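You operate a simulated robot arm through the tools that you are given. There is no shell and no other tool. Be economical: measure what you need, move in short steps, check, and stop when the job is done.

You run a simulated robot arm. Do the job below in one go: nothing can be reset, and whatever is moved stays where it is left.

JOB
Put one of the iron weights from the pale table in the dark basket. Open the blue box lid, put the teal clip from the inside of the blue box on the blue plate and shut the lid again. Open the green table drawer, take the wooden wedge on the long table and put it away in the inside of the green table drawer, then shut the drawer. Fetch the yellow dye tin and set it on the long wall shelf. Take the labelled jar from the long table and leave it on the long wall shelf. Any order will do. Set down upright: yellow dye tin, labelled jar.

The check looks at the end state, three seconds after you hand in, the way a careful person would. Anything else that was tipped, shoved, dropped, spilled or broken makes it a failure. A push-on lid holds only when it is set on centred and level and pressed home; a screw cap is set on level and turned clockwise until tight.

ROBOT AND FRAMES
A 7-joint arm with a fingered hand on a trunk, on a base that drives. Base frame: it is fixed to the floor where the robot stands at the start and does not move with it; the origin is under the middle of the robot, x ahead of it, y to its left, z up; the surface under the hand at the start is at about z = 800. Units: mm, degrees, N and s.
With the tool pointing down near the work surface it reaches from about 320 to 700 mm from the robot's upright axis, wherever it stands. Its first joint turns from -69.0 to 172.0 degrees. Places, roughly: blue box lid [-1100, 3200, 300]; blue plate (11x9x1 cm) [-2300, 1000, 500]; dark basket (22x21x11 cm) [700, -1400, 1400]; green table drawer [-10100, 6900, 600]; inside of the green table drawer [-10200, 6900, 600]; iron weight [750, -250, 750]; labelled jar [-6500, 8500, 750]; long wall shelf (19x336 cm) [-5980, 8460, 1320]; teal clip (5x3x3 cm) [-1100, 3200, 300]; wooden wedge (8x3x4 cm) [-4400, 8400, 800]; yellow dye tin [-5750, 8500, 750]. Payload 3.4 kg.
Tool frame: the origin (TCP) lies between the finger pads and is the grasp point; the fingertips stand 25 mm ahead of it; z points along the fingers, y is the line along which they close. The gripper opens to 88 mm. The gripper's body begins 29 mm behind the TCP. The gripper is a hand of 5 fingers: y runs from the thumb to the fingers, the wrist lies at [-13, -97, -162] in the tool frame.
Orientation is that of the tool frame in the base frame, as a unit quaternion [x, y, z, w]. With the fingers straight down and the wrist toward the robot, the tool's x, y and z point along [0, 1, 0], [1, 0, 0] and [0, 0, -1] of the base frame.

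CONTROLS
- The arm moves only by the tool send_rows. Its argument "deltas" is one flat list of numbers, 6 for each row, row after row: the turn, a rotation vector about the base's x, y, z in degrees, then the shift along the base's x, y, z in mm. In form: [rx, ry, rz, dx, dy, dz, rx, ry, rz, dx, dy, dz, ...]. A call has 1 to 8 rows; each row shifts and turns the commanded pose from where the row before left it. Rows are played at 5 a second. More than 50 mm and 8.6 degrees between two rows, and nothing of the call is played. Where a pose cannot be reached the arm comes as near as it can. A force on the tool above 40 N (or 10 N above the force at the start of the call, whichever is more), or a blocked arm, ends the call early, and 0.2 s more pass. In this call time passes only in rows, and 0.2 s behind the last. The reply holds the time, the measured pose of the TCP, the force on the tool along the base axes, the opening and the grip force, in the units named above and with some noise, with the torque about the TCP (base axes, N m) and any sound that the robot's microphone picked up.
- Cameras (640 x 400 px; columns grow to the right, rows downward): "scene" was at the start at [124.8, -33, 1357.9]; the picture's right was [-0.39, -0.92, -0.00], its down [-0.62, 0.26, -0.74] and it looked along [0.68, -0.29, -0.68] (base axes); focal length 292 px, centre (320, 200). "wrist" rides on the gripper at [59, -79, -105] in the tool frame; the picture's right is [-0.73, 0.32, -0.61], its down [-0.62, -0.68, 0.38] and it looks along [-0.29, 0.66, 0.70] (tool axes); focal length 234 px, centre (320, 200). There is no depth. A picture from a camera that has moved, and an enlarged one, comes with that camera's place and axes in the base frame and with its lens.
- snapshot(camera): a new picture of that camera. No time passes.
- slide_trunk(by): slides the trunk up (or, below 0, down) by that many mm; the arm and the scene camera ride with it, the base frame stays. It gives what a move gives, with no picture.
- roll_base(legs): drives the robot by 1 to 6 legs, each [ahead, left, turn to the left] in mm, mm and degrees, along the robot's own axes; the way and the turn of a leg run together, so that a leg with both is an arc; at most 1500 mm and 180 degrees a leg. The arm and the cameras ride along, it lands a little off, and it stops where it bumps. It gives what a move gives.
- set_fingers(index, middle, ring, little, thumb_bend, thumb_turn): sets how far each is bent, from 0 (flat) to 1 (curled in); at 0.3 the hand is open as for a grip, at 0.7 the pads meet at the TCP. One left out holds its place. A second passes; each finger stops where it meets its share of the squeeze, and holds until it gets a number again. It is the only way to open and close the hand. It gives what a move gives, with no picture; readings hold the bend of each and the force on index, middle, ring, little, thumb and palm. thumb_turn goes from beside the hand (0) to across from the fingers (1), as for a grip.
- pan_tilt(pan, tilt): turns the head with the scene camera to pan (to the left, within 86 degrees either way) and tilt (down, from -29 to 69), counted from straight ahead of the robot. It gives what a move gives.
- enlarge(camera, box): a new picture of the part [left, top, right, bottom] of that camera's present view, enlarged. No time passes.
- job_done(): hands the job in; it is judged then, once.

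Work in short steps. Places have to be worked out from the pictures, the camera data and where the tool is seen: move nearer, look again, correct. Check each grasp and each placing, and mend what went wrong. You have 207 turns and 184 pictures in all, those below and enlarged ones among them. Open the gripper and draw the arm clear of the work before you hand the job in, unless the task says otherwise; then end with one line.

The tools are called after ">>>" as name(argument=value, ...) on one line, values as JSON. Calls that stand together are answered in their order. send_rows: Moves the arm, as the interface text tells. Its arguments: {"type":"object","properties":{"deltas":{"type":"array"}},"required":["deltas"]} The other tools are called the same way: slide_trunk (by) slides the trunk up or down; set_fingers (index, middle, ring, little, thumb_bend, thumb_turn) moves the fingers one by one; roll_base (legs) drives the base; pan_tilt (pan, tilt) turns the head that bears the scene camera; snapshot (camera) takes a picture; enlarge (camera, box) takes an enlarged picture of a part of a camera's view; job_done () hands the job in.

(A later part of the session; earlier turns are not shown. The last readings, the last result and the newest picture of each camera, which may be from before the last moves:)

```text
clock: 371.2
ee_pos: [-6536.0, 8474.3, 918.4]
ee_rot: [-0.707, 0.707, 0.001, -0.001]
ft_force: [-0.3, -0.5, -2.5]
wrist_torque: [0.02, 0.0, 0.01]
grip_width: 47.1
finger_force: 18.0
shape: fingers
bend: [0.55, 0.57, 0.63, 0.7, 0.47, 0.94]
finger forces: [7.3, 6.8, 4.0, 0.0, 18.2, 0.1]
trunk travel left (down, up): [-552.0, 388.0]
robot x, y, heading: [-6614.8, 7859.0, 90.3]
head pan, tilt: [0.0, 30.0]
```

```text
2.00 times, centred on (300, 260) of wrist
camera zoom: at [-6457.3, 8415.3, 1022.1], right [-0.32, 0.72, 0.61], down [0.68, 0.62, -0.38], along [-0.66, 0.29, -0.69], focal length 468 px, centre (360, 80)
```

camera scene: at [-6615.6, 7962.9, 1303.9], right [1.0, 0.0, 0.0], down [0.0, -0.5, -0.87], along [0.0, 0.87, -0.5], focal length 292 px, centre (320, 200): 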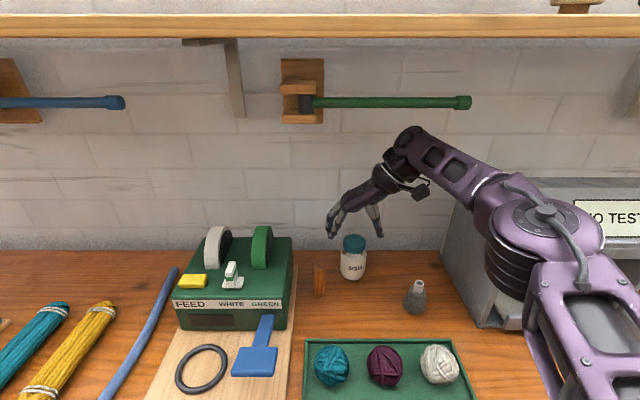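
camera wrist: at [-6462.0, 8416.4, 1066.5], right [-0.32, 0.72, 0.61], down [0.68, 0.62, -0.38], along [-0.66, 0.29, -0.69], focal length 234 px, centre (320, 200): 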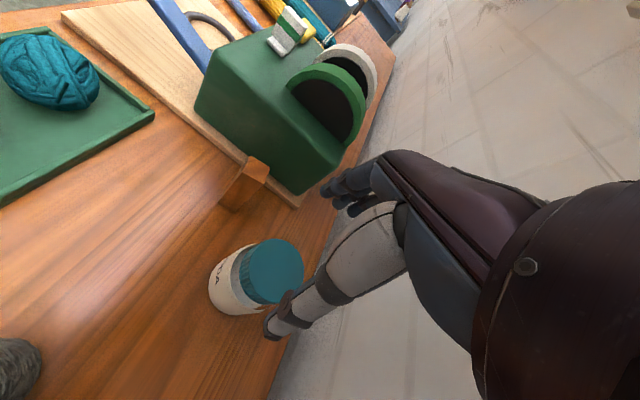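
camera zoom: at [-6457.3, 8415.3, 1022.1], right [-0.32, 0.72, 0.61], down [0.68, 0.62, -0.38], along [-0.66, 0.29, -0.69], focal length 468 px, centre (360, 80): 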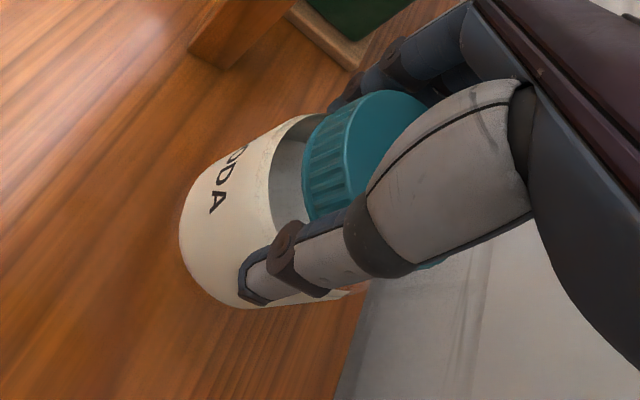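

The jar is lifted, upright. I draw back 95 mm clear of the rod, raise it above the yarn balls, then retreat.

>>> roll_base(legs=[[-95, 0, 0]])

>>> slide_trunk(by=90)

>>> roll_base(legs=[[-230, 0, 0]])

>>> slide_trunk(by=295)

>>> pan_tilt(pan=0, tilt=30)

>>> snapshot(camera="scene")

```text
clock: 372.3
ee_pos: [-6538.6, 8380.4, 918.9]
ee_rot: [0.707, -0.707, -0.002, 0.001]
ft_force: [-0.5, 0.0, -2.4]
wrist_torque: [-0.03, 0.03, 0.04]
grip_width: 47.1
finger_force: 18.4
shape: fingers
bend: [0.55, 0.57, 0.63, 0.7, 0.47, 0.94]
finger forces: [7.5, 6.8, 4.1, 0.0, 18.1, 0.1]
trunk travel left (down, up): [-552.0, 388.0]
robot x, y, heading: [-6613.3, 7763.9, 90.2]
head pan, tilt: [0.0, 30.0]
```

```text
clock: 373.6
ee_pos: [-6537.8, 8382.0, 1007.8]
ee_rot: [0.708, -0.706, -0.002, 0.0]
ft_force: [-0.2, 0.0, -1.8]
wrist_torque: [0.0, 0.07, -0.03]
grip_width: 46.9
finger_force: 17.8
shape: fingers
bend: [0.55, 0.57, 0.63, 0.7, 0.47, 0.94]
finger forces: [7.5, 6.8, 4.1, 0.1, 18.2, 0.1]
trunk travel left (down, up): [-642.0, 298.0]
robot x, y, heading: [-6612.8, 7764.6, 90.0]
head pan, tilt: [0.0, 30.0]
```

```text
clock: 375.3
ee_pos: [-6536.8, 8144.3, 1009.5]
ee_rot: [0.707, -0.707, -0.002, 0.0]
ft_force: [-1.3, -1.3, -2.3]
wrist_torque: [0.01, 0.03, -0.02]
grip_width: 47.0
finger_force: 17.8
shape: fingers
bend: [0.55, 0.57, 0.63, 0.7, 0.47, 0.94]
finger forces: [7.4, 6.8, 4.1, 0.0, 18.1, 0.0]
trunk travel left (down, up): [-642.0, 298.0]
robot x, y, heading: [-6613.2, 7529.6, 90.1]
head pan, tilt: [0.0, 30.0]
```

```text
clock: 378.3
ee_pos: [-6537.4, 8144.6, 1303.0]
ee_rot: [0.708, -0.706, -0.002, 0.001]
ft_force: [-0.4, 0.1, -2.2]
wrist_torque: [-0.03, 0.01, -0.02]
grip_width: 47.1
finger_force: 18.6
shape: fingers
bend: [0.55, 0.57, 0.63, 0.7, 0.47, 0.94]
finger forces: [7.3, 6.8, 4.2, 0.0, 18.1, 0.1]
trunk travel left (down, up): [-937.0, 3.0]
robot x, y, heading: [-6615.2, 7524.6, 90.0]
head pan, tilt: [0.0, 30.0]
```

```text
clock: 378.9
ee_pos: [-6536.8, 8145.7, 1303.2]
ee_rot: [0.708, -0.707, -0.001, 0.001]
ft_force: [-0.5, -0.4, -2.1]
wrist_torque: [-0.03, 0.01, 0.04]
grip_width: 47.1
finger_force: 18.3
shape: fingers
bend: [0.55, 0.57, 0.63, 0.7, 0.47, 0.94]
finger forces: [7.4, 6.8, 4.1, 0.0, 18.1, 0.0]
trunk travel left (down, up): [-937.0, 3.0]
robot x, y, heading: [-6616.6, 7530.2, 90.0]
head pan, tilt: [0.0, 30.0]
```

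```text
41 pictures are left
camera scene: at [-6615.3, 7668.2, 1688.9], right [1.0, 0.0, 0.0], down [0.0, -0.5, -0.87], along [0.0, 0.87, -0.5], focal length 292 px, centre (320, 200)
```

scene: 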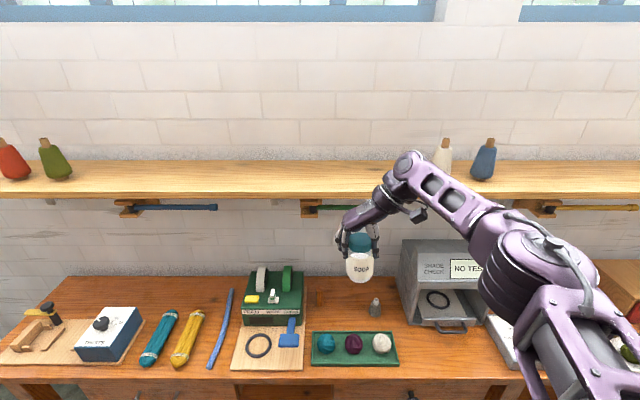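

The shelf section around x≈-6540 is free (shelf y≈8362–8565, z≈1322). I raise the arm to 1432 and drive forward over the shelf.

>>> send_rows(deltas=[0, 0, 0, 0, 0, 43, 0, 0, 0, 0, 0, 43, 0, 0, 0, 0, 0, 43])

>>> roll_base(legs=[[170, 0, 0]])

>>> snapshot(camera="scene")

>>> snapshot(camera="wrist")

```text
clock: 379.7
ee_pos: [-6540.6, 8124.2, 1423.5]
ee_rot: [-0.707, 0.707, 0.004, 0.001]
ft_force: [0.0, -0.4, -2.6]
wrist_torque: [0.01, 0.06, 0.0]
grip_width: 46.9
finger_force: 18.1
shape: fingers
bend: [0.55, 0.58, 0.63, 0.7, 0.47, 0.94]
finger forces: [7.5, 6.7, 4.1, 0.0, 18.1, 0.1]
out of reach, approached as far as the arm can: row 2, 3
trunk travel left (down, up): [-937.0, 3.0]
robot x, y, heading: [-6616.3, 7527.5, 90.2]
head pan, tilt: [0.0, 30.0]
```

```text
clock: 381.2
ee_pos: [-6541.7, 8298.4, 1425.2]
ee_rot: [0.707, -0.707, -0.004, -0.002]
ft_force: [-0.4, 0.2, -1.0]
wrist_torque: [0.0, 0.04, 0.03]
grip_width: 46.8
finger_force: 18.1
shape: fingers
bend: [0.55, 0.58, 0.63, 0.7, 0.47, 0.94]
finger forces: [7.5, 6.7, 3.9, 0.0, 18.1, 0.0]
trunk travel left (down, up): [-937.0, 3.0]
robot x, y, heading: [-6615.6, 7700.4, 90.1]
head pan, tilt: [0.0, 30.0]
```

```text
40 pictures are left
camera scene: at [-6615.7, 7839.2, 1689.3], right [1.0, 0.0, 0.0], down [0.0, -0.5, -0.87], along [0.0, 0.87, -0.5], focal length 292 px, centre (320, 200)
```

scene: 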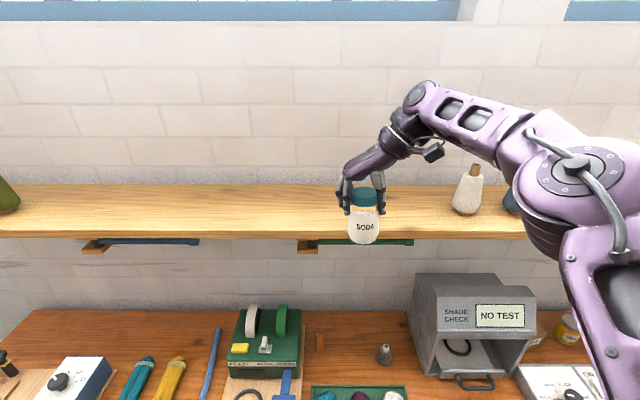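

```text
39 pictures are left
camera wrist: at [-6462.5, 8238.0, 1528.0], right [-0.32, 0.72, 0.61], down [0.68, 0.63, -0.38], along [-0.66, 0.3, -0.69], focal length 234 px, centre (320, 200)
```

wrist: 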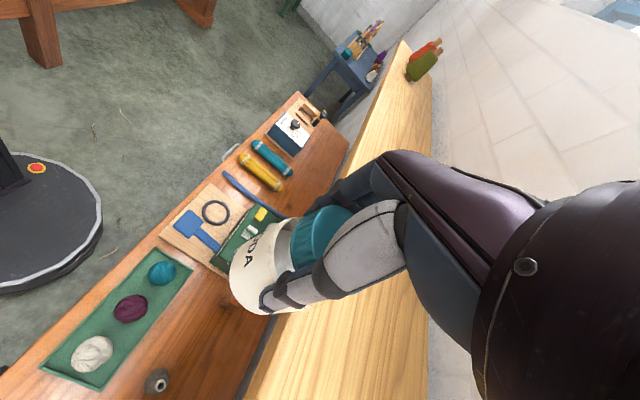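

The clearance over the shelf is only ~13 mm. I pull the hand in 35 mm to gain height.

>>> send_rows(deltas=[0, 0, 0, 0, -20, 10, 0, 0, 0, 0, -20, 15])

```text
clock: 381.8
ee_pos: [-6542.4, 8260.3, 1450.2]
ee_rot: [-0.707, 0.708, 0.005, 0.001]
ft_force: [0.0, 0.0, -2.0]
wrist_torque: [-0.03, 0.01, -0.05]
grip_width: 46.7
finger_force: 17.4
shape: fingers
bend: [0.55, 0.58, 0.63, 0.7, 0.47, 0.94]
finger forces: [7.4, 6.7, 4.0, 0.0, 18.0, 0.1]
trunk travel left (down, up): [-937.0, 3.0]
robot x, y, heading: [-6615.0, 7699.7, 90.2]
head pan, tilt: [0.0, 30.0]
```

Height is 1450 now. I drive ahead 172 mm, putting the jar over the shelf.

>>> roll_base(legs=[[172, 0, 0]])

>>> snapshot(camera="wrist")

```text
clock: 383.2
ee_pos: [-6545.0, 8429.4, 1451.6]
ee_rot: [0.708, -0.706, -0.004, -0.002]
ft_force: [0.1, -0.5, -2.6]
wrist_torque: [0.02, 0.01, 0.02]
grip_width: 46.9
finger_force: 18.4
shape: fingers
bend: [0.55, 0.58, 0.63, 0.7, 0.47, 0.94]
finger forces: [7.3, 6.6, 4.0, 0.0, 17.9, 0.0]
trunk travel left (down, up): [-937.0, 3.0]
robot x, y, heading: [-6614.3, 7872.0, 90.3]
head pan, tilt: [0.0, 30.0]
```

```text
38 pictures are left
camera wrist: at [-6465.9, 8369.9, 1554.6], right [-0.32, 0.72, 0.61], down [0.68, 0.63, -0.38], along [-0.66, 0.29, -0.69], focal length 234 px, centre (320, 200)
```

wrist: 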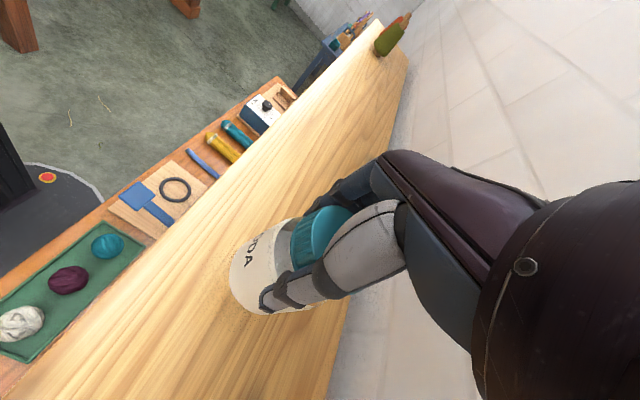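

The jar is over the shelf. I lower in small steps until contact.

>>> send_rows(deltas=[0, 0, 0, 0, 0, -15, 0, 0, 0, 0, 0, -10, 0, 0, 0, 0, 0, -6, 0, 0, 0, 0, 0, -4, 0, 0, 0, 0, 0, -4, 0, 0, 0, 0, 0, -4])

>>> snapshot(camera="wrist")

```text
clock: 384.6
ee_pos: [-6545.5, 8435.0, 1407.9]
ee_rot: [0.708, -0.706, -0.003, -0.001]
ft_force: [0.0, 0.1, -1.1]
wrist_torque: [-0.03, 0.01, -0.01]
grip_width: 46.8
finger_force: 17.6
shape: fingers
bend: [0.55, 0.58, 0.63, 0.7, 0.47, 0.94]
finger forces: [7.4, 6.5, 4.2, 0.0, 17.7, 0.1]
trunk travel left (down, up): [-937.0, 3.0]
robot x, y, heading: [-6612.0, 7871.8, 89.9]
head pan, tilt: [0.0, 30.0]
```

```text
37 pictures are left
camera wrist: at [-6465.7, 8373.3, 1510.3], right [-0.32, 0.72, 0.61], down [0.68, 0.63, -0.38], along [-0.66, 0.29, -0.69], focal length 234 px, centre (320, 200)
```

wrist: 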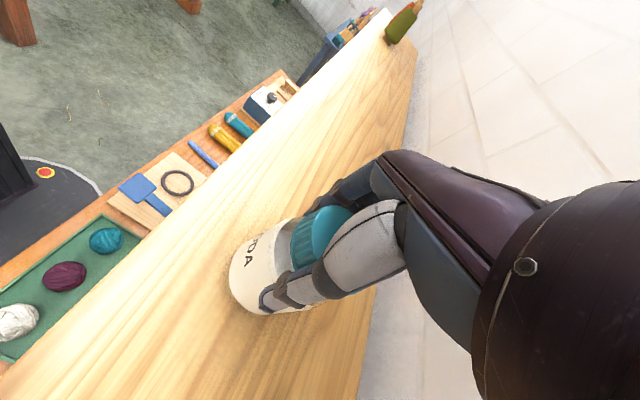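

No contact yet, so I continue in 3 mm steps.

>>> send_rows(deltas=[0, 0, 0, 0, 0, -3, 0, 0, 0, 0, 0, -3, 0, 0, 0, 0, 0, -3, 0, 0, 0, 0, 0, -3])

```text
clock: 385.7
ee_pos: [-6546.4, 8431.1, 1402.3]
ee_rot: [-0.707, 0.707, 0.012, 0.001]
ft_force: [2.7, -3.7, 19.7]
wrist_torque: [0.05, 0.02, 0.03]
grip_width: 47.2
finger_force: 21.6
shape: fingers
bend: [0.56, 0.58, 0.63, 0.7, 0.49, 0.93]
finger forces: [7.5, 6.7, 5.7, 0.0, 23.6, 0.0]
trunk travel left (down, up): [-937.0, 3.0]
robot x, y, heading: [-6611.0, 7873.3, 90.0]
head pan, tilt: [0.0, 30.0]
stopped in row 4: the force on the tool passed its limit at 41 N (the readings are from after the stop); the commanded pose is now the measured one
```

It's in contact with the shelf. I relieve 2 mm, open the hand, and rise.

>>> send_rows(deltas=[0, 0, 0, 0, 0, 2])

>>> set_fingers(index=0.3, middle=0.3, ring=0.3, little=0.3, thumb_bend=0.3)

>>> snapshot(camera="wrist")

```text
clock: 386.1
ee_pos: [-6544.4, 8428.9, 1403.3]
ee_rot: [-0.707, 0.707, 0.01, 0.001]
ft_force: [1.3, -1.1, 18.3]
wrist_torque: [0.07, 0.15, 0.0]
grip_width: 47.0
finger_force: 22.4
shape: fingers
bend: [0.56, 0.58, 0.63, 0.7, 0.49, 0.93]
finger forces: [7.8, 7.3, 6.7, 0.0, 23.3, 0.0]
trunk travel left (down, up): [-937.0, 3.0]
robot x, y, heading: [-6613.1, 7866.7, 89.9]
head pan, tilt: [0.0, 30.0]
```

```text
clock: 387.1
ee_pos: [-6545.3, 8432.9, 1400.6]
ee_rot: [0.707, -0.707, -0.008, 0.0]
ft_force: [-1.5, 0.0, 0.7]
wrist_torque: [0.0, 0.01, -0.01]
grip_width: 85.0
finger_force: 0.1
shape: fingers
bend: [0.3, 0.3, 0.3, 0.3, 0.3, 0.97]
finger forces: [0.0, 0.0, 0.0, 0.0, 0.1, 0.1]
trunk travel left (down, up): [-937.0, 3.0]
robot x, y, heading: [-6615.0, 7871.6, 90.2]
head pan, tilt: [0.0, 30.0]
```

```text
36 pictures are left
camera wrist: at [-6465.7, 8373.0, 1502.7], right [-0.32, 0.72, 0.62], down [0.68, 0.63, -0.38], along [-0.66, 0.3, -0.69], focal length 234 px, centre (320, 200)
```

wrist: 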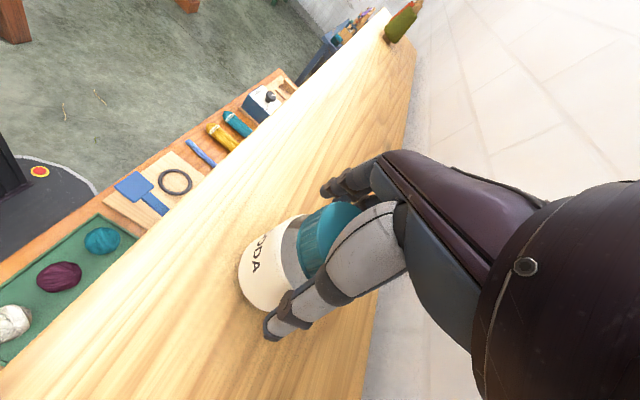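

The jar stands upright. I rise 45 mm, then back the base straight out, with the fingers on either side of the jar.

>>> send_rows(deltas=[0, 0, 0, 0, 0, 20, 0, 0, 0, 0, 0, 25])

>>> roll_base(legs=[[-250, 0, 0]])

>>> snapshot(camera="scene")

```text
clock: 387.7
ee_pos: [-6547.3, 8432.6, 1445.3]
ee_rot: [-0.707, 0.707, 0.008, 0.002]
ft_force: [-0.4, 0.2, -1.1]
wrist_torque: [-0.02, -0.01, 0.01]
grip_width: 84.7
finger_force: 0.1
shape: fingers
bend: [0.3, 0.3, 0.3, 0.3, 0.3, 0.97]
finger forces: [0.0, 0.0, 0.0, 0.0, 0.0, 0.0]
trunk travel left (down, up): [-937.0, 3.0]
robot x, y, heading: [-6614.5, 7869.7, 90.3]
head pan, tilt: [0.0, 30.0]
```

```text
clock: 389.5
ee_pos: [-6545.0, 8181.8, 1443.5]
ee_rot: [-0.705, 0.709, 0.008, -0.001]
ft_force: [0.3, 0.4, -0.1]
wrist_torque: [0.05, 0.0, -0.01]
grip_width: 84.7
finger_force: 0.0
shape: fingers
bend: [0.3, 0.3, 0.3, 0.3, 0.3, 0.97]
finger forces: [0.1, 0.0, 0.0, 0.0, 0.1, 0.0]
trunk travel left (down, up): [-937.0, 3.0]
robot x, y, heading: [-6612.9, 7618.5, 90.4]
head pan, tilt: [0.0, 30.0]
```

```text
35 pictures are left
camera scene: at [-6615.5, 7760.2, 1688.8], right [1.0, 0.0, 0.0], down [0.0, -0.5, -0.87], along [0.0, 0.87, -0.5], focal length 292 px, centre (320, 200)
```

scene: 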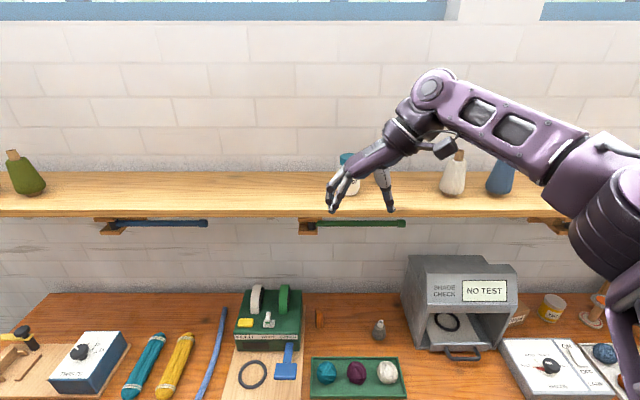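

The jar is placed. Next is the tin, at about (-5790, 8455). I strafe right 755 mm at height, then lower the trunk and look.

>>> roll_base(legs=[[0, -755, -0.4]])

>>> slide_trunk(by=-400)

>>> snapshot(camera="scene")

>>> snapshot(camera="wrist")

```text
clock: 393.6
ee_pos: [-5790.4, 8168.9, 1445.2]
ee_rot: [-0.698, 0.716, 0.007, 0.001]
ft_force: [-0.1, -0.2, 0.1]
wrist_torque: [0.02, 0.02, 0.0]
grip_width: 85.0
finger_force: 0.1
shape: fingers
bend: [0.3, 0.3, 0.3, 0.3, 0.3, 0.97]
finger forces: [0.0, 0.1, 0.1, 0.1, 0.0, 0.0]
trunk travel left (down, up): [-937.0, 3.0]
robot x, y, heading: [-5874.8, 7608.6, 88.7]
head pan, tilt: [0.0, 30.0]
```

```text
clock: 397.4
ee_pos: [-5790.0, 8168.5, 1043.8]
ee_rot: [-0.698, 0.716, 0.008, 0.001]
ft_force: [0.4, 0.5, 0.1]
wrist_torque: [-0.01, -0.01, -0.01]
grip_width: 84.8
finger_force: 0.1
shape: fingers
bend: [0.3, 0.3, 0.3, 0.3, 0.3, 0.97]
finger forces: [0.0, 0.1, 0.0, 0.0, 0.0, 0.0]
trunk travel left (down, up): [-537.0, 403.0]
robot x, y, heading: [-5870.5, 7605.4, 88.7]
head pan, tilt: [0.0, 30.0]
```

```text
34 pictures are left
camera scene: at [-5870.6, 7749.3, 1289.0], right [1.0, -0.02, 0.0], down [-0.01, -0.5, -0.87], along [0.02, 0.87, -0.5], focal length 292 px, centre (320, 200)
```

scene: 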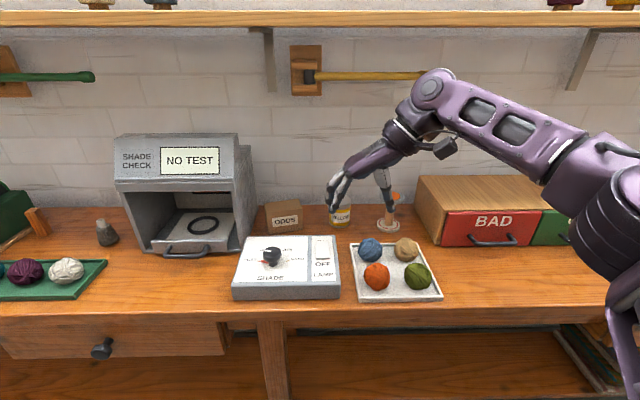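

```text
33 pictures are left
camera wrist: at [-5710.9, 8106.3, 1147.3], right [-0.3, 0.73, 0.62], down [0.69, 0.61, -0.38], along [-0.66, 0.32, -0.69], focal length 234 px, centre (320, 200)
```

wrist: 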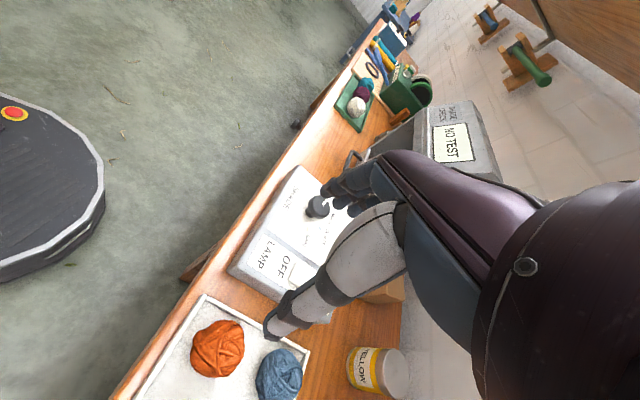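

The tin is at about (-5790, 8437), with open space on both sides. I lower to a safe travel height, drive over it, and look.

>>> send_rows(deltas=[0, 0, 0, 0, 0, -40, 0, 0, 0, 0, 0, -35])

>>> roll_base(legs=[[268, 6, 0]])

>>> snapshot(camera="wrist")

```text
clock: 398.0
ee_pos: [-5790.5, 8170.5, 969.0]
ee_rot: [-0.697, 0.717, 0.009, 0.002]
ft_force: [0.3, -0.4, 0.1]
wrist_torque: [0.0, 0.01, -0.02]
grip_width: 84.9
finger_force: 0.1
shape: fingers
bend: [0.3, 0.3, 0.3, 0.3, 0.3, 0.97]
finger forces: [0.0, 0.1, 0.0, 0.0, 0.0, 0.0]
trunk travel left (down, up): [-537.0, 403.0]
robot x, y, heading: [-5869.3, 7610.3, 88.7]
head pan, tilt: [0.0, 30.0]
```

```text
clock: 399.9
ee_pos: [-5788.9, 8445.5, 968.4]
ee_rot: [-0.698, 0.716, 0.008, 0.0]
ft_force: [-0.7, -0.3, 0.7]
wrist_torque: [0.0, 0.01, -0.04]
grip_width: 85.2
finger_force: 0.1
shape: fingers
bend: [0.3, 0.3, 0.3, 0.3, 0.3, 0.97]
finger forces: [0.0, 0.0, 0.0, 0.0, 0.0, 0.0]
trunk travel left (down, up): [-537.0, 403.0]
robot x, y, heading: [-5873.8, 7882.3, 88.7]
head pan, tilt: [0.0, 30.0]
```

```text
32 pictures are left
camera wrist: at [-5711.4, 8382.5, 1070.9], right [-0.3, 0.73, 0.62], down [0.69, 0.61, -0.38], along [-0.66, 0.32, -0.69], focal length 234 px, centre (320, 200)
```

wrist: 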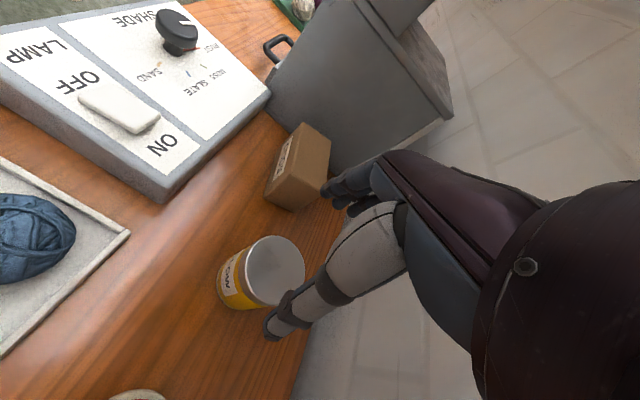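

The tin's lid is centred at (-5788, 8451). I descend around it.

>>> send_rows(deltas=[0, 0, 0, 1, 5, -24, 0, 0, 0, 0, 0, -24, 0, 0, 0, 0, 0, -20, 0, 0, 0, 0, 0, -15, 0, 0, 0, 0, 0, -8])

>>> enlarge(camera="wrist", box=[180, 160, 420, 360])

```text
clock: 401.1
ee_pos: [-5789.8, 8450.1, 875.6]
ee_rot: [-0.697, 0.717, 0.008, 0.001]
ft_force: [0.6, -0.3, -0.3]
wrist_torque: [-0.01, 0.0, 0.0]
grip_width: 84.9
finger_force: 0.0
shape: fingers
bend: [0.3, 0.3, 0.3, 0.3, 0.3, 0.97]
finger forces: [0.1, 0.0, 0.0, 0.0, 0.0, 0.0]
trunk travel left (down, up): [-537.0, 403.0]
robot x, y, heading: [-5869.7, 7880.3, 88.8]
head pan, tilt: [0.0, 30.0]
```

```text
2.00 times, centred on (300, 260) of wrist
camera zoom: at [-5711.4, 8387.1, 978.6], right [-0.3, 0.73, 0.62], down [0.69, 0.61, -0.38], along [-0.66, 0.32, -0.69], focal length 468 px, centre (360, 80)
```

zoom: 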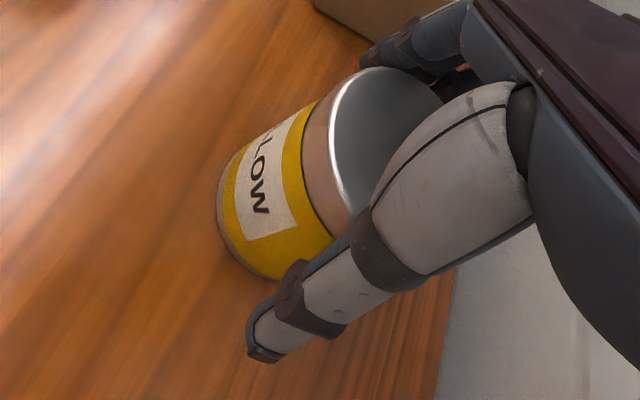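

It's well placed. I close and lift a little.

>>> set_fingers(index=0.7, middle=0.7, ring=0.7, little=0.7, thumb_bend=0.7)

>>> send_rows(deltas=[0, 0, 0, 0, 0, 15, 0, 0, 0, 0, 0, 20])

>>> enlarge(camera="wrist", box=[180, 160, 420, 360])

```text
clock: 402.1
ee_pos: [-5790.0, 8449.8, 876.4]
ee_rot: [-0.698, 0.716, 0.008, 0.002]
ft_force: [-2.0, -0.2, 1.9]
wrist_torque: [0.08, 0.24, 0.03]
grip_width: 47.8
finger_force: 23.9
shape: fingers
bend: [0.56, 0.56, 0.59, 0.68, 0.46, 0.93]
finger forces: [7.1, 8.1, 7.4, 1.8, 23.3, 0.0]
trunk travel left (down, up): [-537.0, 403.0]
robot x, y, heading: [-5872.6, 7881.3, 88.8]
head pan, tilt: [0.0, 30.0]
```

```text
clock: 402.7
ee_pos: [-5790.0, 8449.2, 910.5]
ee_rot: [-0.697, 0.717, 0.007, 0.002]
ft_force: [-0.5, 0.4, -2.4]
wrist_torque: [-0.01, -0.01, 0.01]
grip_width: 47.3
finger_force: 23.2
shape: fingers
bend: [0.56, 0.56, 0.59, 0.68, 0.46, 0.93]
finger forces: [6.8, 7.4, 7.2, 1.7, 23.5, 0.0]
trunk travel left (down, up): [-537.0, 403.0]
robot x, y, heading: [-5870.0, 7889.2, 88.8]
head pan, tilt: [0.0, 30.0]
```

```text
2.00 times, centred on (300, 260) of wrist
camera zoom: at [-5710.8, 8386.8, 1013.2], right [-0.3, 0.73, 0.62], down [0.69, 0.61, -0.38], along [-0.66, 0.32, -0.69], focal length 468 px, centre (360, 80)
```

zoom: 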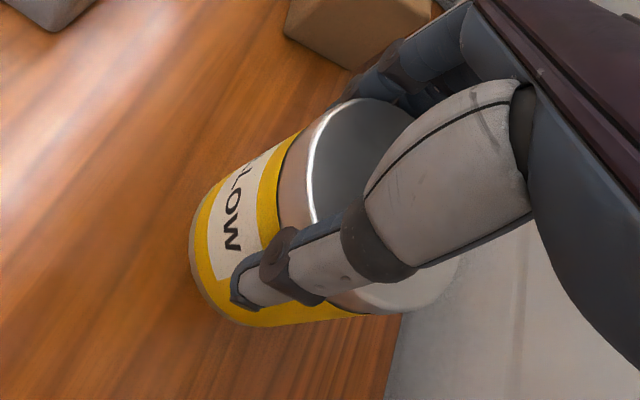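

The tin is held. I back out from under the rod, raise, retreat, and go up to shelf height.

>>> roll_base(legs=[[-65, 0, 0]])

>>> slide_trunk(by=95)

>>> roll_base(legs=[[-220, 0, 1.2]])

>>> slide_trunk(by=305)

>>> send_rows(deltas=[0, 0, 0, 0, 0, 45, 0, 0, 0, 0, 0, 45, 0, 0, 0, 0, -3, 40])

>>> snapshot(camera="scene")

```text
clock: 403.7
ee_pos: [-5790.2, 8384.2, 910.8]
ee_rot: [-0.698, 0.716, 0.01, 0.001]
ft_force: [0.5, 0.1, -2.1]
wrist_torque: [0.02, 0.04, 0.0]
grip_width: 47.4
finger_force: 23.1
shape: fingers
bend: [0.56, 0.56, 0.59, 0.68, 0.46, 0.93]
finger forces: [6.9, 7.4, 7.1, 1.7, 23.4, 0.0]
trunk travel left (down, up): [-537.0, 403.0]
robot x, y, heading: [-5872.2, 7818.3, 88.7]
head pan, tilt: [0.0, 30.0]
```

```text
clock: 405.0
ee_pos: [-5790.7, 8385.1, 1005.5]
ee_rot: [-0.697, 0.717, 0.008, 0.001]
ft_force: [0.5, -0.7, -1.3]
wrist_torque: [-0.01, 0.04, 0.03]
grip_width: 47.3
finger_force: 23.3
shape: fingers
bend: [0.56, 0.56, 0.59, 0.68, 0.46, 0.93]
finger forces: [6.8, 7.5, 7.1, 1.9, 23.5, 0.1]
trunk travel left (down, up): [-632.0, 308.0]
robot x, y, heading: [-5873.1, 7817.4, 88.5]
head pan, tilt: [0.0, 30.0]
```

```text
clock: 406.7
ee_pos: [-5803.1, 8165.2, 1005.9]
ee_rot: [-0.704, 0.71, 0.008, 0.0]
ft_force: [0.4, -0.7, -2.2]
wrist_torque: [-0.05, 0.03, -0.01]
grip_width: 47.4
finger_force: 22.7
shape: fingers
bend: [0.56, 0.56, 0.59, 0.68, 0.46, 0.93]
finger forces: [7.0, 7.4, 7.1, 1.7, 23.3, 0.1]
trunk travel left (down, up): [-632.0, 308.0]
robot x, y, heading: [-5875.8, 7602.6, 89.7]
head pan, tilt: [0.0, 30.0]
```

```text
clock: 409.7
ee_pos: [-5802.7, 8166.5, 1310.5]
ee_rot: [-0.703, 0.711, 0.009, 0.001]
ft_force: [0.9, -1.0, -1.9]
wrist_torque: [-0.01, 0.08, -0.01]
grip_width: 47.6
finger_force: 23.0
shape: fingers
bend: [0.56, 0.56, 0.59, 0.68, 0.46, 0.93]
finger forces: [6.8, 7.4, 7.1, 1.7, 23.4, 0.0]
trunk travel left (down, up): [-937.0, 3.0]
robot x, y, heading: [-5879.0, 7599.2, 89.5]
head pan, tilt: [0.0, 30.0]
```

```text
clock: 410.5
ee_pos: [-5802.4, 8161.7, 1441.0]
ee_rot: [-0.703, 0.711, 0.007, 0.001]
ft_force: [-1.1, -0.5, -2.7]
wrist_torque: [-0.01, 0.02, 0.0]
grip_width: 47.3
finger_force: 23.6
shape: fingers
bend: [0.57, 0.56, 0.59, 0.68, 0.46, 0.93]
finger forces: [7.1, 7.3, 7.1, 1.7, 23.2, 0.0]
trunk travel left (down, up): [-937.0, 3.0]
robot x, y, heading: [-5874.0, 7598.4, 89.6]
head pan, tilt: [0.0, 30.0]
```

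```text
29 pictures are left
camera scene: at [-5878.2, 7737.3, 1689.0], right [1.0, -0.01, 0.0], down [0.0, -0.5, -0.87], along [0.01, 0.87, -0.5], focal length 292 px, centre (320, 200)
```

scene: 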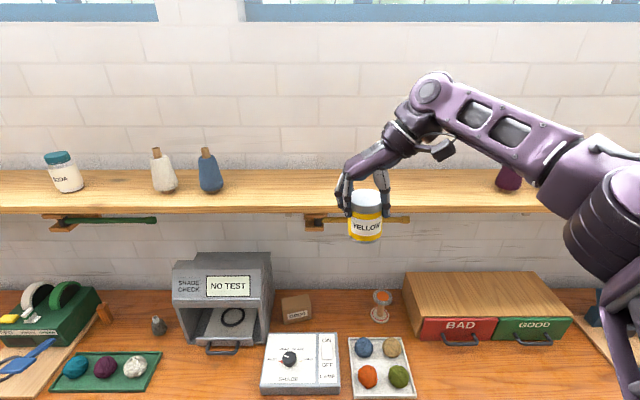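

The spot is free, and the jar stands upright on the shelf too. I drive over the shelf and lower to contact.

>>> roll_base(legs=[[270, 0, 0]])

>>> send_rows(deltas=[0, 0, 0, 0, 0, -15, 0, 0, 0, 0, 0, -10, 0, 0, 0, 0, 0, -6, 0, 0, 0, 0, 0, -4, 0, 0, 0, 0, 0, -3, 0, 0, 0, 0, 0, -3, 0, 0, 0, 0, 0, -3])

>>> snapshot(camera="wrist")

```text
clock: 412.5
ee_pos: [-5801.0, 8440.4, 1440.7]
ee_rot: [-0.703, 0.711, 0.009, 0.001]
ft_force: [0.0, -0.2, -2.4]
wrist_torque: [0.03, 0.01, 0.0]
grip_width: 47.1
finger_force: 23.7
shape: fingers
bend: [0.57, 0.56, 0.59, 0.68, 0.46, 0.93]
finger forces: [6.9, 7.4, 7.1, 1.7, 23.2, 0.1]
trunk travel left (down, up): [-937.0, 3.0]
robot x, y, heading: [-5874.0, 7874.2, 89.7]
head pan, tilt: [0.0, 30.0]
```

```text
clock: 414.1
ee_pos: [-5801.0, 8440.4, 1397.8]
ee_rot: [-0.703, 0.711, 0.01, 0.001]
ft_force: [-0.4, 1.3, 3.8]
wrist_torque: [0.1, 0.17, 0.01]
grip_width: 47.3
finger_force: 23.2
shape: fingers
bend: [0.57, 0.56, 0.59, 0.68, 0.46, 0.93]
finger forces: [6.6, 7.6, 7.6, 1.9, 23.6, 0.0]
trunk travel left (down, up): [-937.0, 3.0]
robot x, y, heading: [-5871.6, 7871.9, 89.6]
head pan, tilt: [0.0, 30.0]
```

```text
28 pictures are left
camera wrist: at [-5721.7, 8379.0, 1499.3], right [-0.31, 0.72, 0.62], down [0.68, 0.62, -0.38], along [-0.66, 0.31, -0.68], focal length 234 px, centre (320, 200)
```

wrist: 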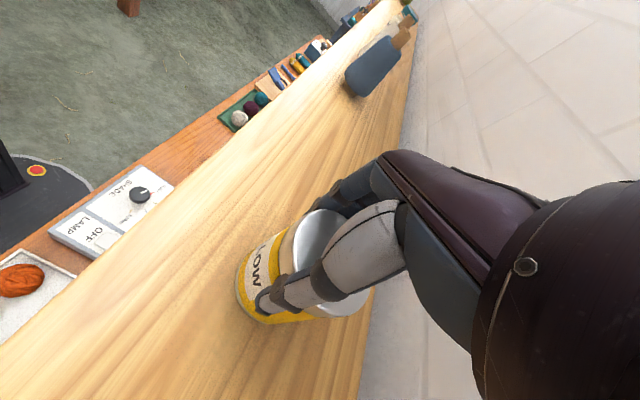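

Light contact (force +3.8 N, up from -2.4). I release, rise, and back out.

>>> set_fingers(index=0.3, middle=0.3, ring=0.3, little=0.3, thumb_bend=0.3)

>>> send_rows(deltas=[0, 0, 0, 0, 0, 20, 0, 0, 0, 0, 0, 25])

>>> roll_base(legs=[[-270, 0, 0]])

>>> snapshot(camera="scene")

```text
clock: 415.1
ee_pos: [-5800.9, 8441.1, 1395.7]
ee_rot: [-0.703, 0.711, 0.008, 0.001]
ft_force: [0.1, 0.1, -0.3]
wrist_torque: [0.01, 0.02, -0.02]
grip_width: 84.1
finger_force: 0.0
shape: fingers
bend: [0.3, 0.3, 0.3, 0.3, 0.3, 0.97]
finger forces: [0.0, 0.0, 0.1, 0.1, 0.0, 0.0]
trunk travel left (down, up): [-937.0, 3.0]
robot x, y, heading: [-5876.4, 7874.8, 89.5]
head pan, tilt: [0.0, 30.0]
```

```text
clock: 415.7
ee_pos: [-5804.4, 8440.0, 1443.1]
ee_rot: [-0.703, 0.711, 0.009, 0.001]
ft_force: [0.2, 0.1, -0.5]
wrist_torque: [0.01, 0.01, 0.03]
grip_width: 84.4
finger_force: 0.1
shape: fingers
bend: [0.3, 0.3, 0.3, 0.3, 0.3, 0.97]
finger forces: [0.0, 0.0, 0.0, 0.0, 0.0, 0.1]
trunk travel left (down, up): [-937.0, 3.0]
robot x, y, heading: [-5877.8, 7876.8, 89.2]
head pan, tilt: [0.0, 30.0]
```

```text
clock: 417.6
ee_pos: [-5803.7, 8174.8, 1441.1]
ee_rot: [-0.704, 0.71, 0.008, 0.0]
ft_force: [0.0, -0.7, 0.3]
wrist_torque: [0.02, 0.04, -0.02]
grip_width: 84.6
finger_force: 0.1
shape: fingers
bend: [0.3, 0.3, 0.3, 0.3, 0.3, 0.97]
finger forces: [0.0, 0.0, 0.0, 0.0, 0.0, 0.0]
trunk travel left (down, up): [-937.0, 3.0]
robot x, y, heading: [-5877.2, 7610.7, 89.6]
head pan, tilt: [0.0, 30.0]
```

```text
27 pictures are left
camera scene: at [-5877.3, 7752.2, 1688.8], right [1.0, -0.01, 0.0], down [0.0, -0.5, -0.87], along [0.01, 0.87, -0.5], focal length 292 px, centre (320, 200)
```

scene: 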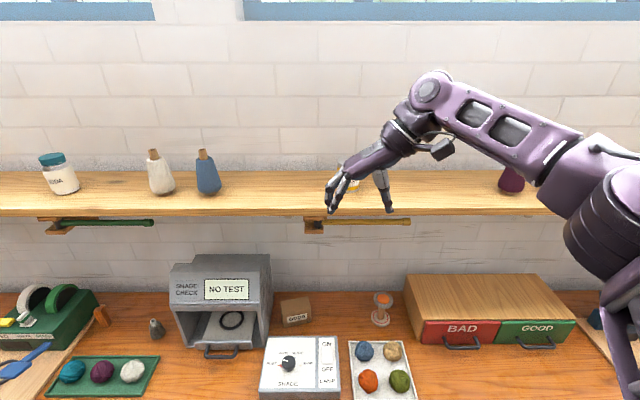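

The tin is placed. Next I strafe right to the wedge around x≈-4400 and lower the trunk.

>>> roll_base(legs=[[0, -1370, 0.4]])

>>> slide_trunk(by=-380)

>>> snapshot(camera="scene")

```text
clock: 424.3
ee_pos: [-4475.7, 8185.9, 1441.6]
ee_rot: [0.715, -0.7, -0.008, -0.001]
ft_force: [0.2, -0.2, 0.1]
wrist_torque: [0.03, 0.0, -0.01]
grip_width: 84.5
finger_force: 0.1
shape: fingers
bend: [0.3, 0.3, 0.3, 0.3, 0.3, 0.97]
finger forces: [0.0, 0.0, 0.0, 0.1, 0.0, 0.0]
trunk travel left (down, up): [-937.0, 3.0]
robot x, y, heading: [-4531.8, 7620.7, 91.4]
head pan, tilt: [0.0, 30.0]
```

```text
clock: 428.0
ee_pos: [-4476.8, 8186.6, 1061.2]
ee_rot: [0.713, -0.701, -0.007, -0.001]
ft_force: [-0.4, -1.3, -0.5]
wrist_torque: [0.01, -0.03, -0.04]
grip_width: 84.6
finger_force: 0.1
shape: fingers
bend: [0.3, 0.3, 0.3, 0.3, 0.3, 0.97]
finger forces: [0.0, 0.0, 0.0, 0.0, 0.1, 0.0]
trunk travel left (down, up): [-557.0, 383.0]
robot x, y, heading: [-4533.1, 7620.4, 91.4]
head pan, tilt: [0.0, 30.0]
```

```text
26 pictures are left
camera scene: at [-4536.8, 7760.9, 1309.0], right [1.0, 0.02, 0.0], down [0.01, -0.5, -0.87], along [-0.02, 0.87, -0.5], focal length 292 px, centre (320, 200)
```

scene: 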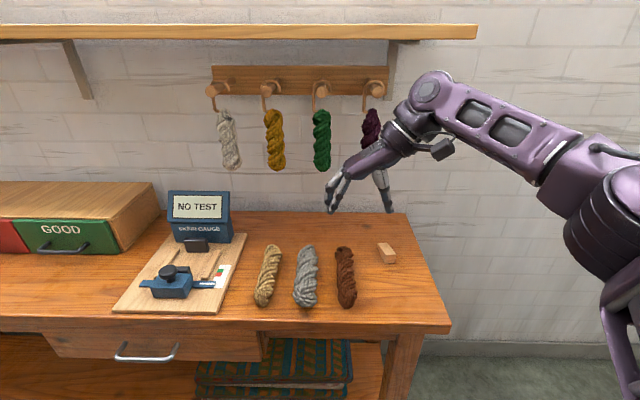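

The wedge is at about (-4381, 8350), to the right of three skeins. I move above it and look with the wrist camera.

>>> roll_base(legs=[[155, -98, -1.4]])

>>> send_rows(deltas=[0, 0, 0, 0, 0, -40, 0, 0, 0, 0, 0, -40])

>>> snapshot(camera="wrist")

>>> enlarge(camera="scene", box=[240, 220, 420, 340])

```text
clock: 429.5
ee_pos: [-4366.4, 8338.5, 1062.2]
ee_rot: [-0.705, 0.709, 0.008, 0.0]
ft_force: [0.1, 0.2, 0.4]
wrist_torque: [-0.02, 0.01, 0.01]
grip_width: 84.4
finger_force: 0.0
shape: fingers
bend: [0.3, 0.3, 0.3, 0.3, 0.3, 0.97]
finger forces: [0.1, 0.1, 0.0, 0.1, 0.0, 0.0]
trunk travel left (down, up): [-557.0, 383.0]
robot x, y, heading: [-4435.8, 7769.7, 89.9]
head pan, tilt: [0.0, 30.0]
```

```text
clock: 430.1
ee_pos: [-4365.3, 8337.6, 979.5]
ee_rot: [-0.705, 0.709, 0.009, 0.001]
ft_force: [0.5, 0.6, -0.1]
wrist_torque: [-0.02, 0.02, -0.03]
grip_width: 84.4
finger_force: 0.1
shape: fingers
bend: [0.3, 0.3, 0.3, 0.3, 0.3, 0.97]
finger forces: [0.0, 0.1, 0.1, 0.1, 0.0, 0.0]
trunk travel left (down, up): [-557.0, 383.0]
robot x, y, heading: [-4434.3, 7777.2, 89.9]
head pan, tilt: [0.0, 30.0]
```

```text
25 pictures are left
camera wrist: at [-4285.9, 8276.4, 1081.7], right [-0.31, 0.72, 0.62], down [0.68, 0.62, -0.38], along [-0.66, 0.3, -0.69], focal length 234 px, centre (320, 200)
```

wrist: 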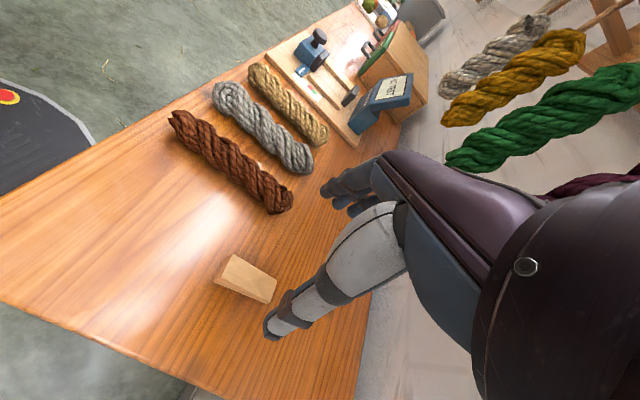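

```text
3.33 times, centred on (330, 280) of scene
camera zoom: at [-4437.5, 7913.7, 1309.0], right [1.0, 0.0, 0.0], down [0.0, -0.5, -0.87], along [0.0, 0.87, -0.5], focal length 972 px, centre (287, -67)
```

zoom: 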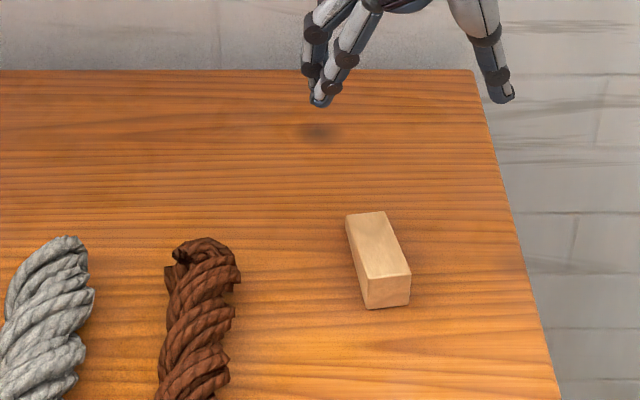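

The wedge lies lengthwise along y at about (-4373, 8345), 30 mm wide across x, which suits my closing axis. I descend onto it.

>>> send_rows(deltas=[0, 0, 0, -8, 6, -36, 0, 0, 0, 0, 0, -36, 0, 0, 0, 0, 0, -36])

>>> snapshot(camera="wrist")

```text
clock: 430.9
ee_pos: [-4376.4, 8344.9, 873.0]
ee_rot: [-0.703, 0.711, 0.007, 0.001]
ft_force: [0.4, -0.3, -0.2]
wrist_torque: [-0.01, 0.06, -0.04]
grip_width: 84.4
finger_force: 0.0
shape: fingers
bend: [0.3, 0.3, 0.3, 0.3, 0.3, 0.97]
finger forces: [0.0, 0.0, 0.1, 0.1, 0.1, 0.1]
trunk travel left (down, up): [-557.0, 383.0]
robot x, y, heading: [-4439.1, 7775.2, 89.9]
head pan, tilt: [0.0, 30.0]
```

```text
23 pictures are left
camera wrist: at [-4296.7, 8283.5, 975.9], right [-0.31, 0.72, 0.62], down [0.68, 0.62, -0.38], along [-0.66, 0.3, -0.69], focal length 234 px, centre (320, 200)
```

wrist: 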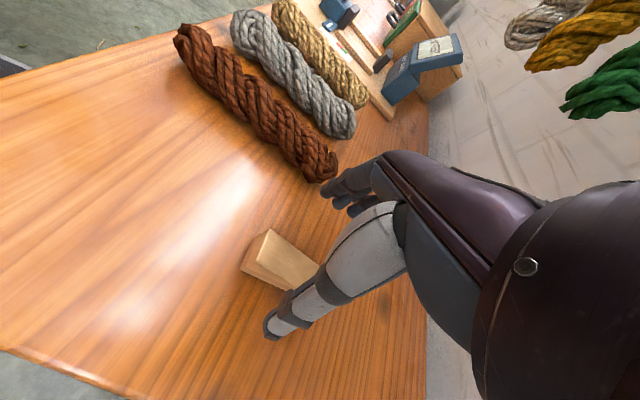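

I correct (+8, -6) and descend to grasp height, then close.

>>> send_rows(deltas=[0, 0, 0, 8, -6, -15, 0, 0, 0, 0, 0, -14, 0, 0, 0, 0, 0, -8])

>>> set_fingers(index=0.7, middle=0.7, ring=0.7, little=0.7, thumb_bend=0.7)

>>> send_rows(deltas=[0, 0, 0, 0, 0, 25, 0, 0, 0, 0, 0, 40, 0, 0, 0, 0, 0, 40])

>>> snapshot(camera="wrist")

```text
clock: 431.7
ee_pos: [-4367.2, 8337.7, 835.5]
ee_rot: [-0.705, 0.709, 0.008, 0.0]
ft_force: [0.4, 0.6, -0.2]
wrist_torque: [-0.01, 0.01, -0.03]
grip_width: 84.6
finger_force: 0.0
shape: fingers
bend: [0.3, 0.3, 0.3, 0.3, 0.3, 0.97]
finger forces: [0.1, 0.0, 0.0, 0.0, 0.0, 0.0]
trunk travel left (down, up): [-557.0, 383.0]
robot x, y, heading: [-4438.3, 7771.4, 89.7]
head pan, tilt: [0.0, 30.0]
```

```text
clock: 432.7
ee_pos: [-4368.1, 8337.2, 836.3]
ee_rot: [-0.704, 0.71, 0.008, 0.001]
ft_force: [0.8, 1.1, 0.6]
wrist_torque: [-0.02, 0.0, -0.02]
grip_width: 21.1
finger_force: 9.4
shape: fingers
bend: [0.62, 0.66, 0.67, 0.7, 0.58, 0.95]
finger forces: [4.7, 3.3, 1.4, 0.1, 9.3, 0.0]
trunk travel left (down, up): [-557.0, 383.0]
robot x, y, heading: [-4437.5, 7773.4, 89.7]
head pan, tilt: [0.0, 30.0]
```

```text
clock: 433.5
ee_pos: [-4371.8, 8335.4, 941.8]
ee_rot: [-0.705, 0.709, 0.007, 0.002]
ft_force: [0.1, 0.8, 0.2]
wrist_torque: [0.01, -0.03, -0.02]
grip_width: 21.1
finger_force: 9.4
shape: fingers
bend: [0.63, 0.66, 0.68, 0.7, 0.58, 0.95]
finger forces: [4.5, 3.3, 1.4, 0.0, 9.1, 0.0]
trunk travel left (down, up): [-557.0, 383.0]
robot x, y, heading: [-4435.9, 7771.4, 89.9]
head pan, tilt: [0.0, 30.0]
```

```text
22 pictures are left
camera wrist: at [-4291.7, 8273.9, 1045.0], right [-0.31, 0.72, 0.62], down [0.68, 0.62, -0.38], along [-0.66, 0.3, -0.69], focal length 234 px, centre (320, 200)
```

wrist: 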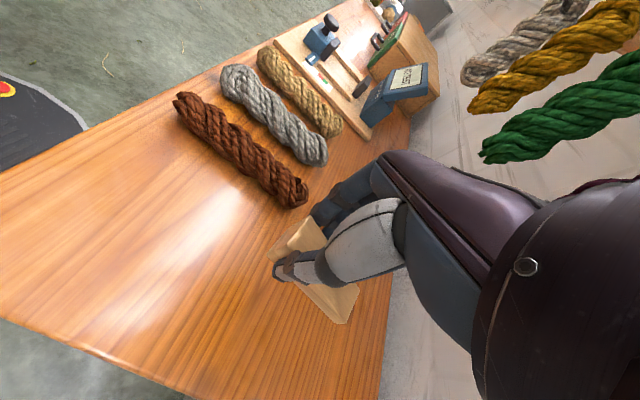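

The wedge is held. I retreat into the corridor and strafe back west toward the green table.

>>> roll_base(legs=[[-285, 0, 0], [0, 1500, 0], [0, 1500, 0], [0, 1500, 0]])

```text
clock: 454.6
ee_pos: [-8615.8, 7958.7, 941.3]
ee_rot: [0.775, -0.631, -0.006, 0.0]
ft_force: [-0.2, -0.4, 0.3]
wrist_torque: [-0.01, -0.03, 0.0]
grip_width: 21.1
finger_force: 9.8
shape: fingers
bend: [0.63, 0.66, 0.68, 0.7, 0.58, 0.95]
finger forces: [4.8, 3.3, 1.3, 0.0, 9.2, 0.0]
trunk travel left (down, up): [-557.0, 383.0]
robot x, y, heading: [-8560.7, 7392.7, 101.9]
head pan, tilt: [0.0, 30.0]
stopped in leg 4: the robot was blocked; the commanded pose is now the measured one
```

The base was blocked on the west side. I look at what it met.

>>> pan_tilt(pan=80, tilt=40)

>>> snapshot(camera="scene")

```text
clock: 456.2
ee_pos: [-8614.0, 7957.8, 941.7]
ee_rot: [0.776, -0.631, -0.008, 0.0]
ft_force: [0.1, -1.2, -0.3]
wrist_torque: [-0.01, 0.02, -0.01]
grip_width: 21.1
finger_force: 9.0
shape: fingers
bend: [0.63, 0.66, 0.68, 0.7, 0.58, 0.95]
finger forces: [4.7, 3.2, 1.4, 0.1, 9.2, 0.1]
trunk travel left (down, up): [-557.0, 383.0]
robot x, y, heading: [-8558.2, 7395.1, 102.0]
head pan, tilt: [80.0, 40.0]
```

```text
21 pictures are left
camera scene: at [-8657.1, 7439.4, 1293.6], right [-0.03, 1.0, 0.0], down [0.64, 0.02, -0.77], along [-0.77, -0.03, -0.64], focal length 292 px, centre (320, 200)
```

scene: 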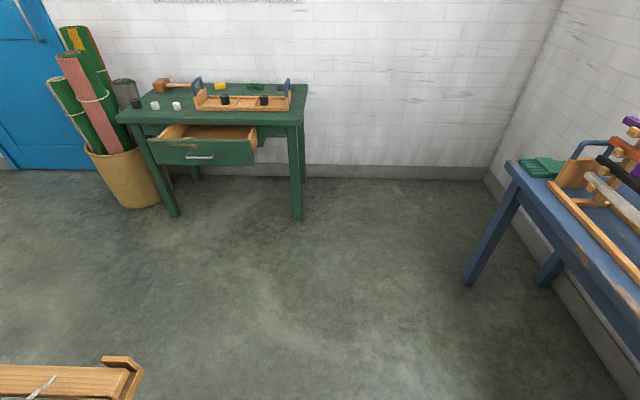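

The base's rear-left caught the loom's corner. I go north a bit, straighten, and strafe west past it; then turn to face the green table.

>>> roll_base(legs=[[107, -23, 0], [0, 0, -12], [0, 745, 0], [0, 0, 90]])

```text
clock: 465.6
ee_pos: [-9849.3, 7592.3, 942.5]
ee_rot: [1.0, -0.013, -0.005, 0.004]
ft_force: [-0.7, -0.1, 0.3]
wrist_torque: [0.02, 0.03, 0.0]
grip_width: 21.1
finger_force: 9.2
shape: fingers
bend: [0.63, 0.66, 0.68, 0.7, 0.58, 0.95]
finger forces: [4.7, 3.1, 1.2, 0.1, 9.1, 0.1]
trunk travel left (down, up): [-557.0, 383.0]
robot x, y, heading: [-9287.1, 7517.3, 179.1]
head pan, tilt: [80.0, 40.0]
```

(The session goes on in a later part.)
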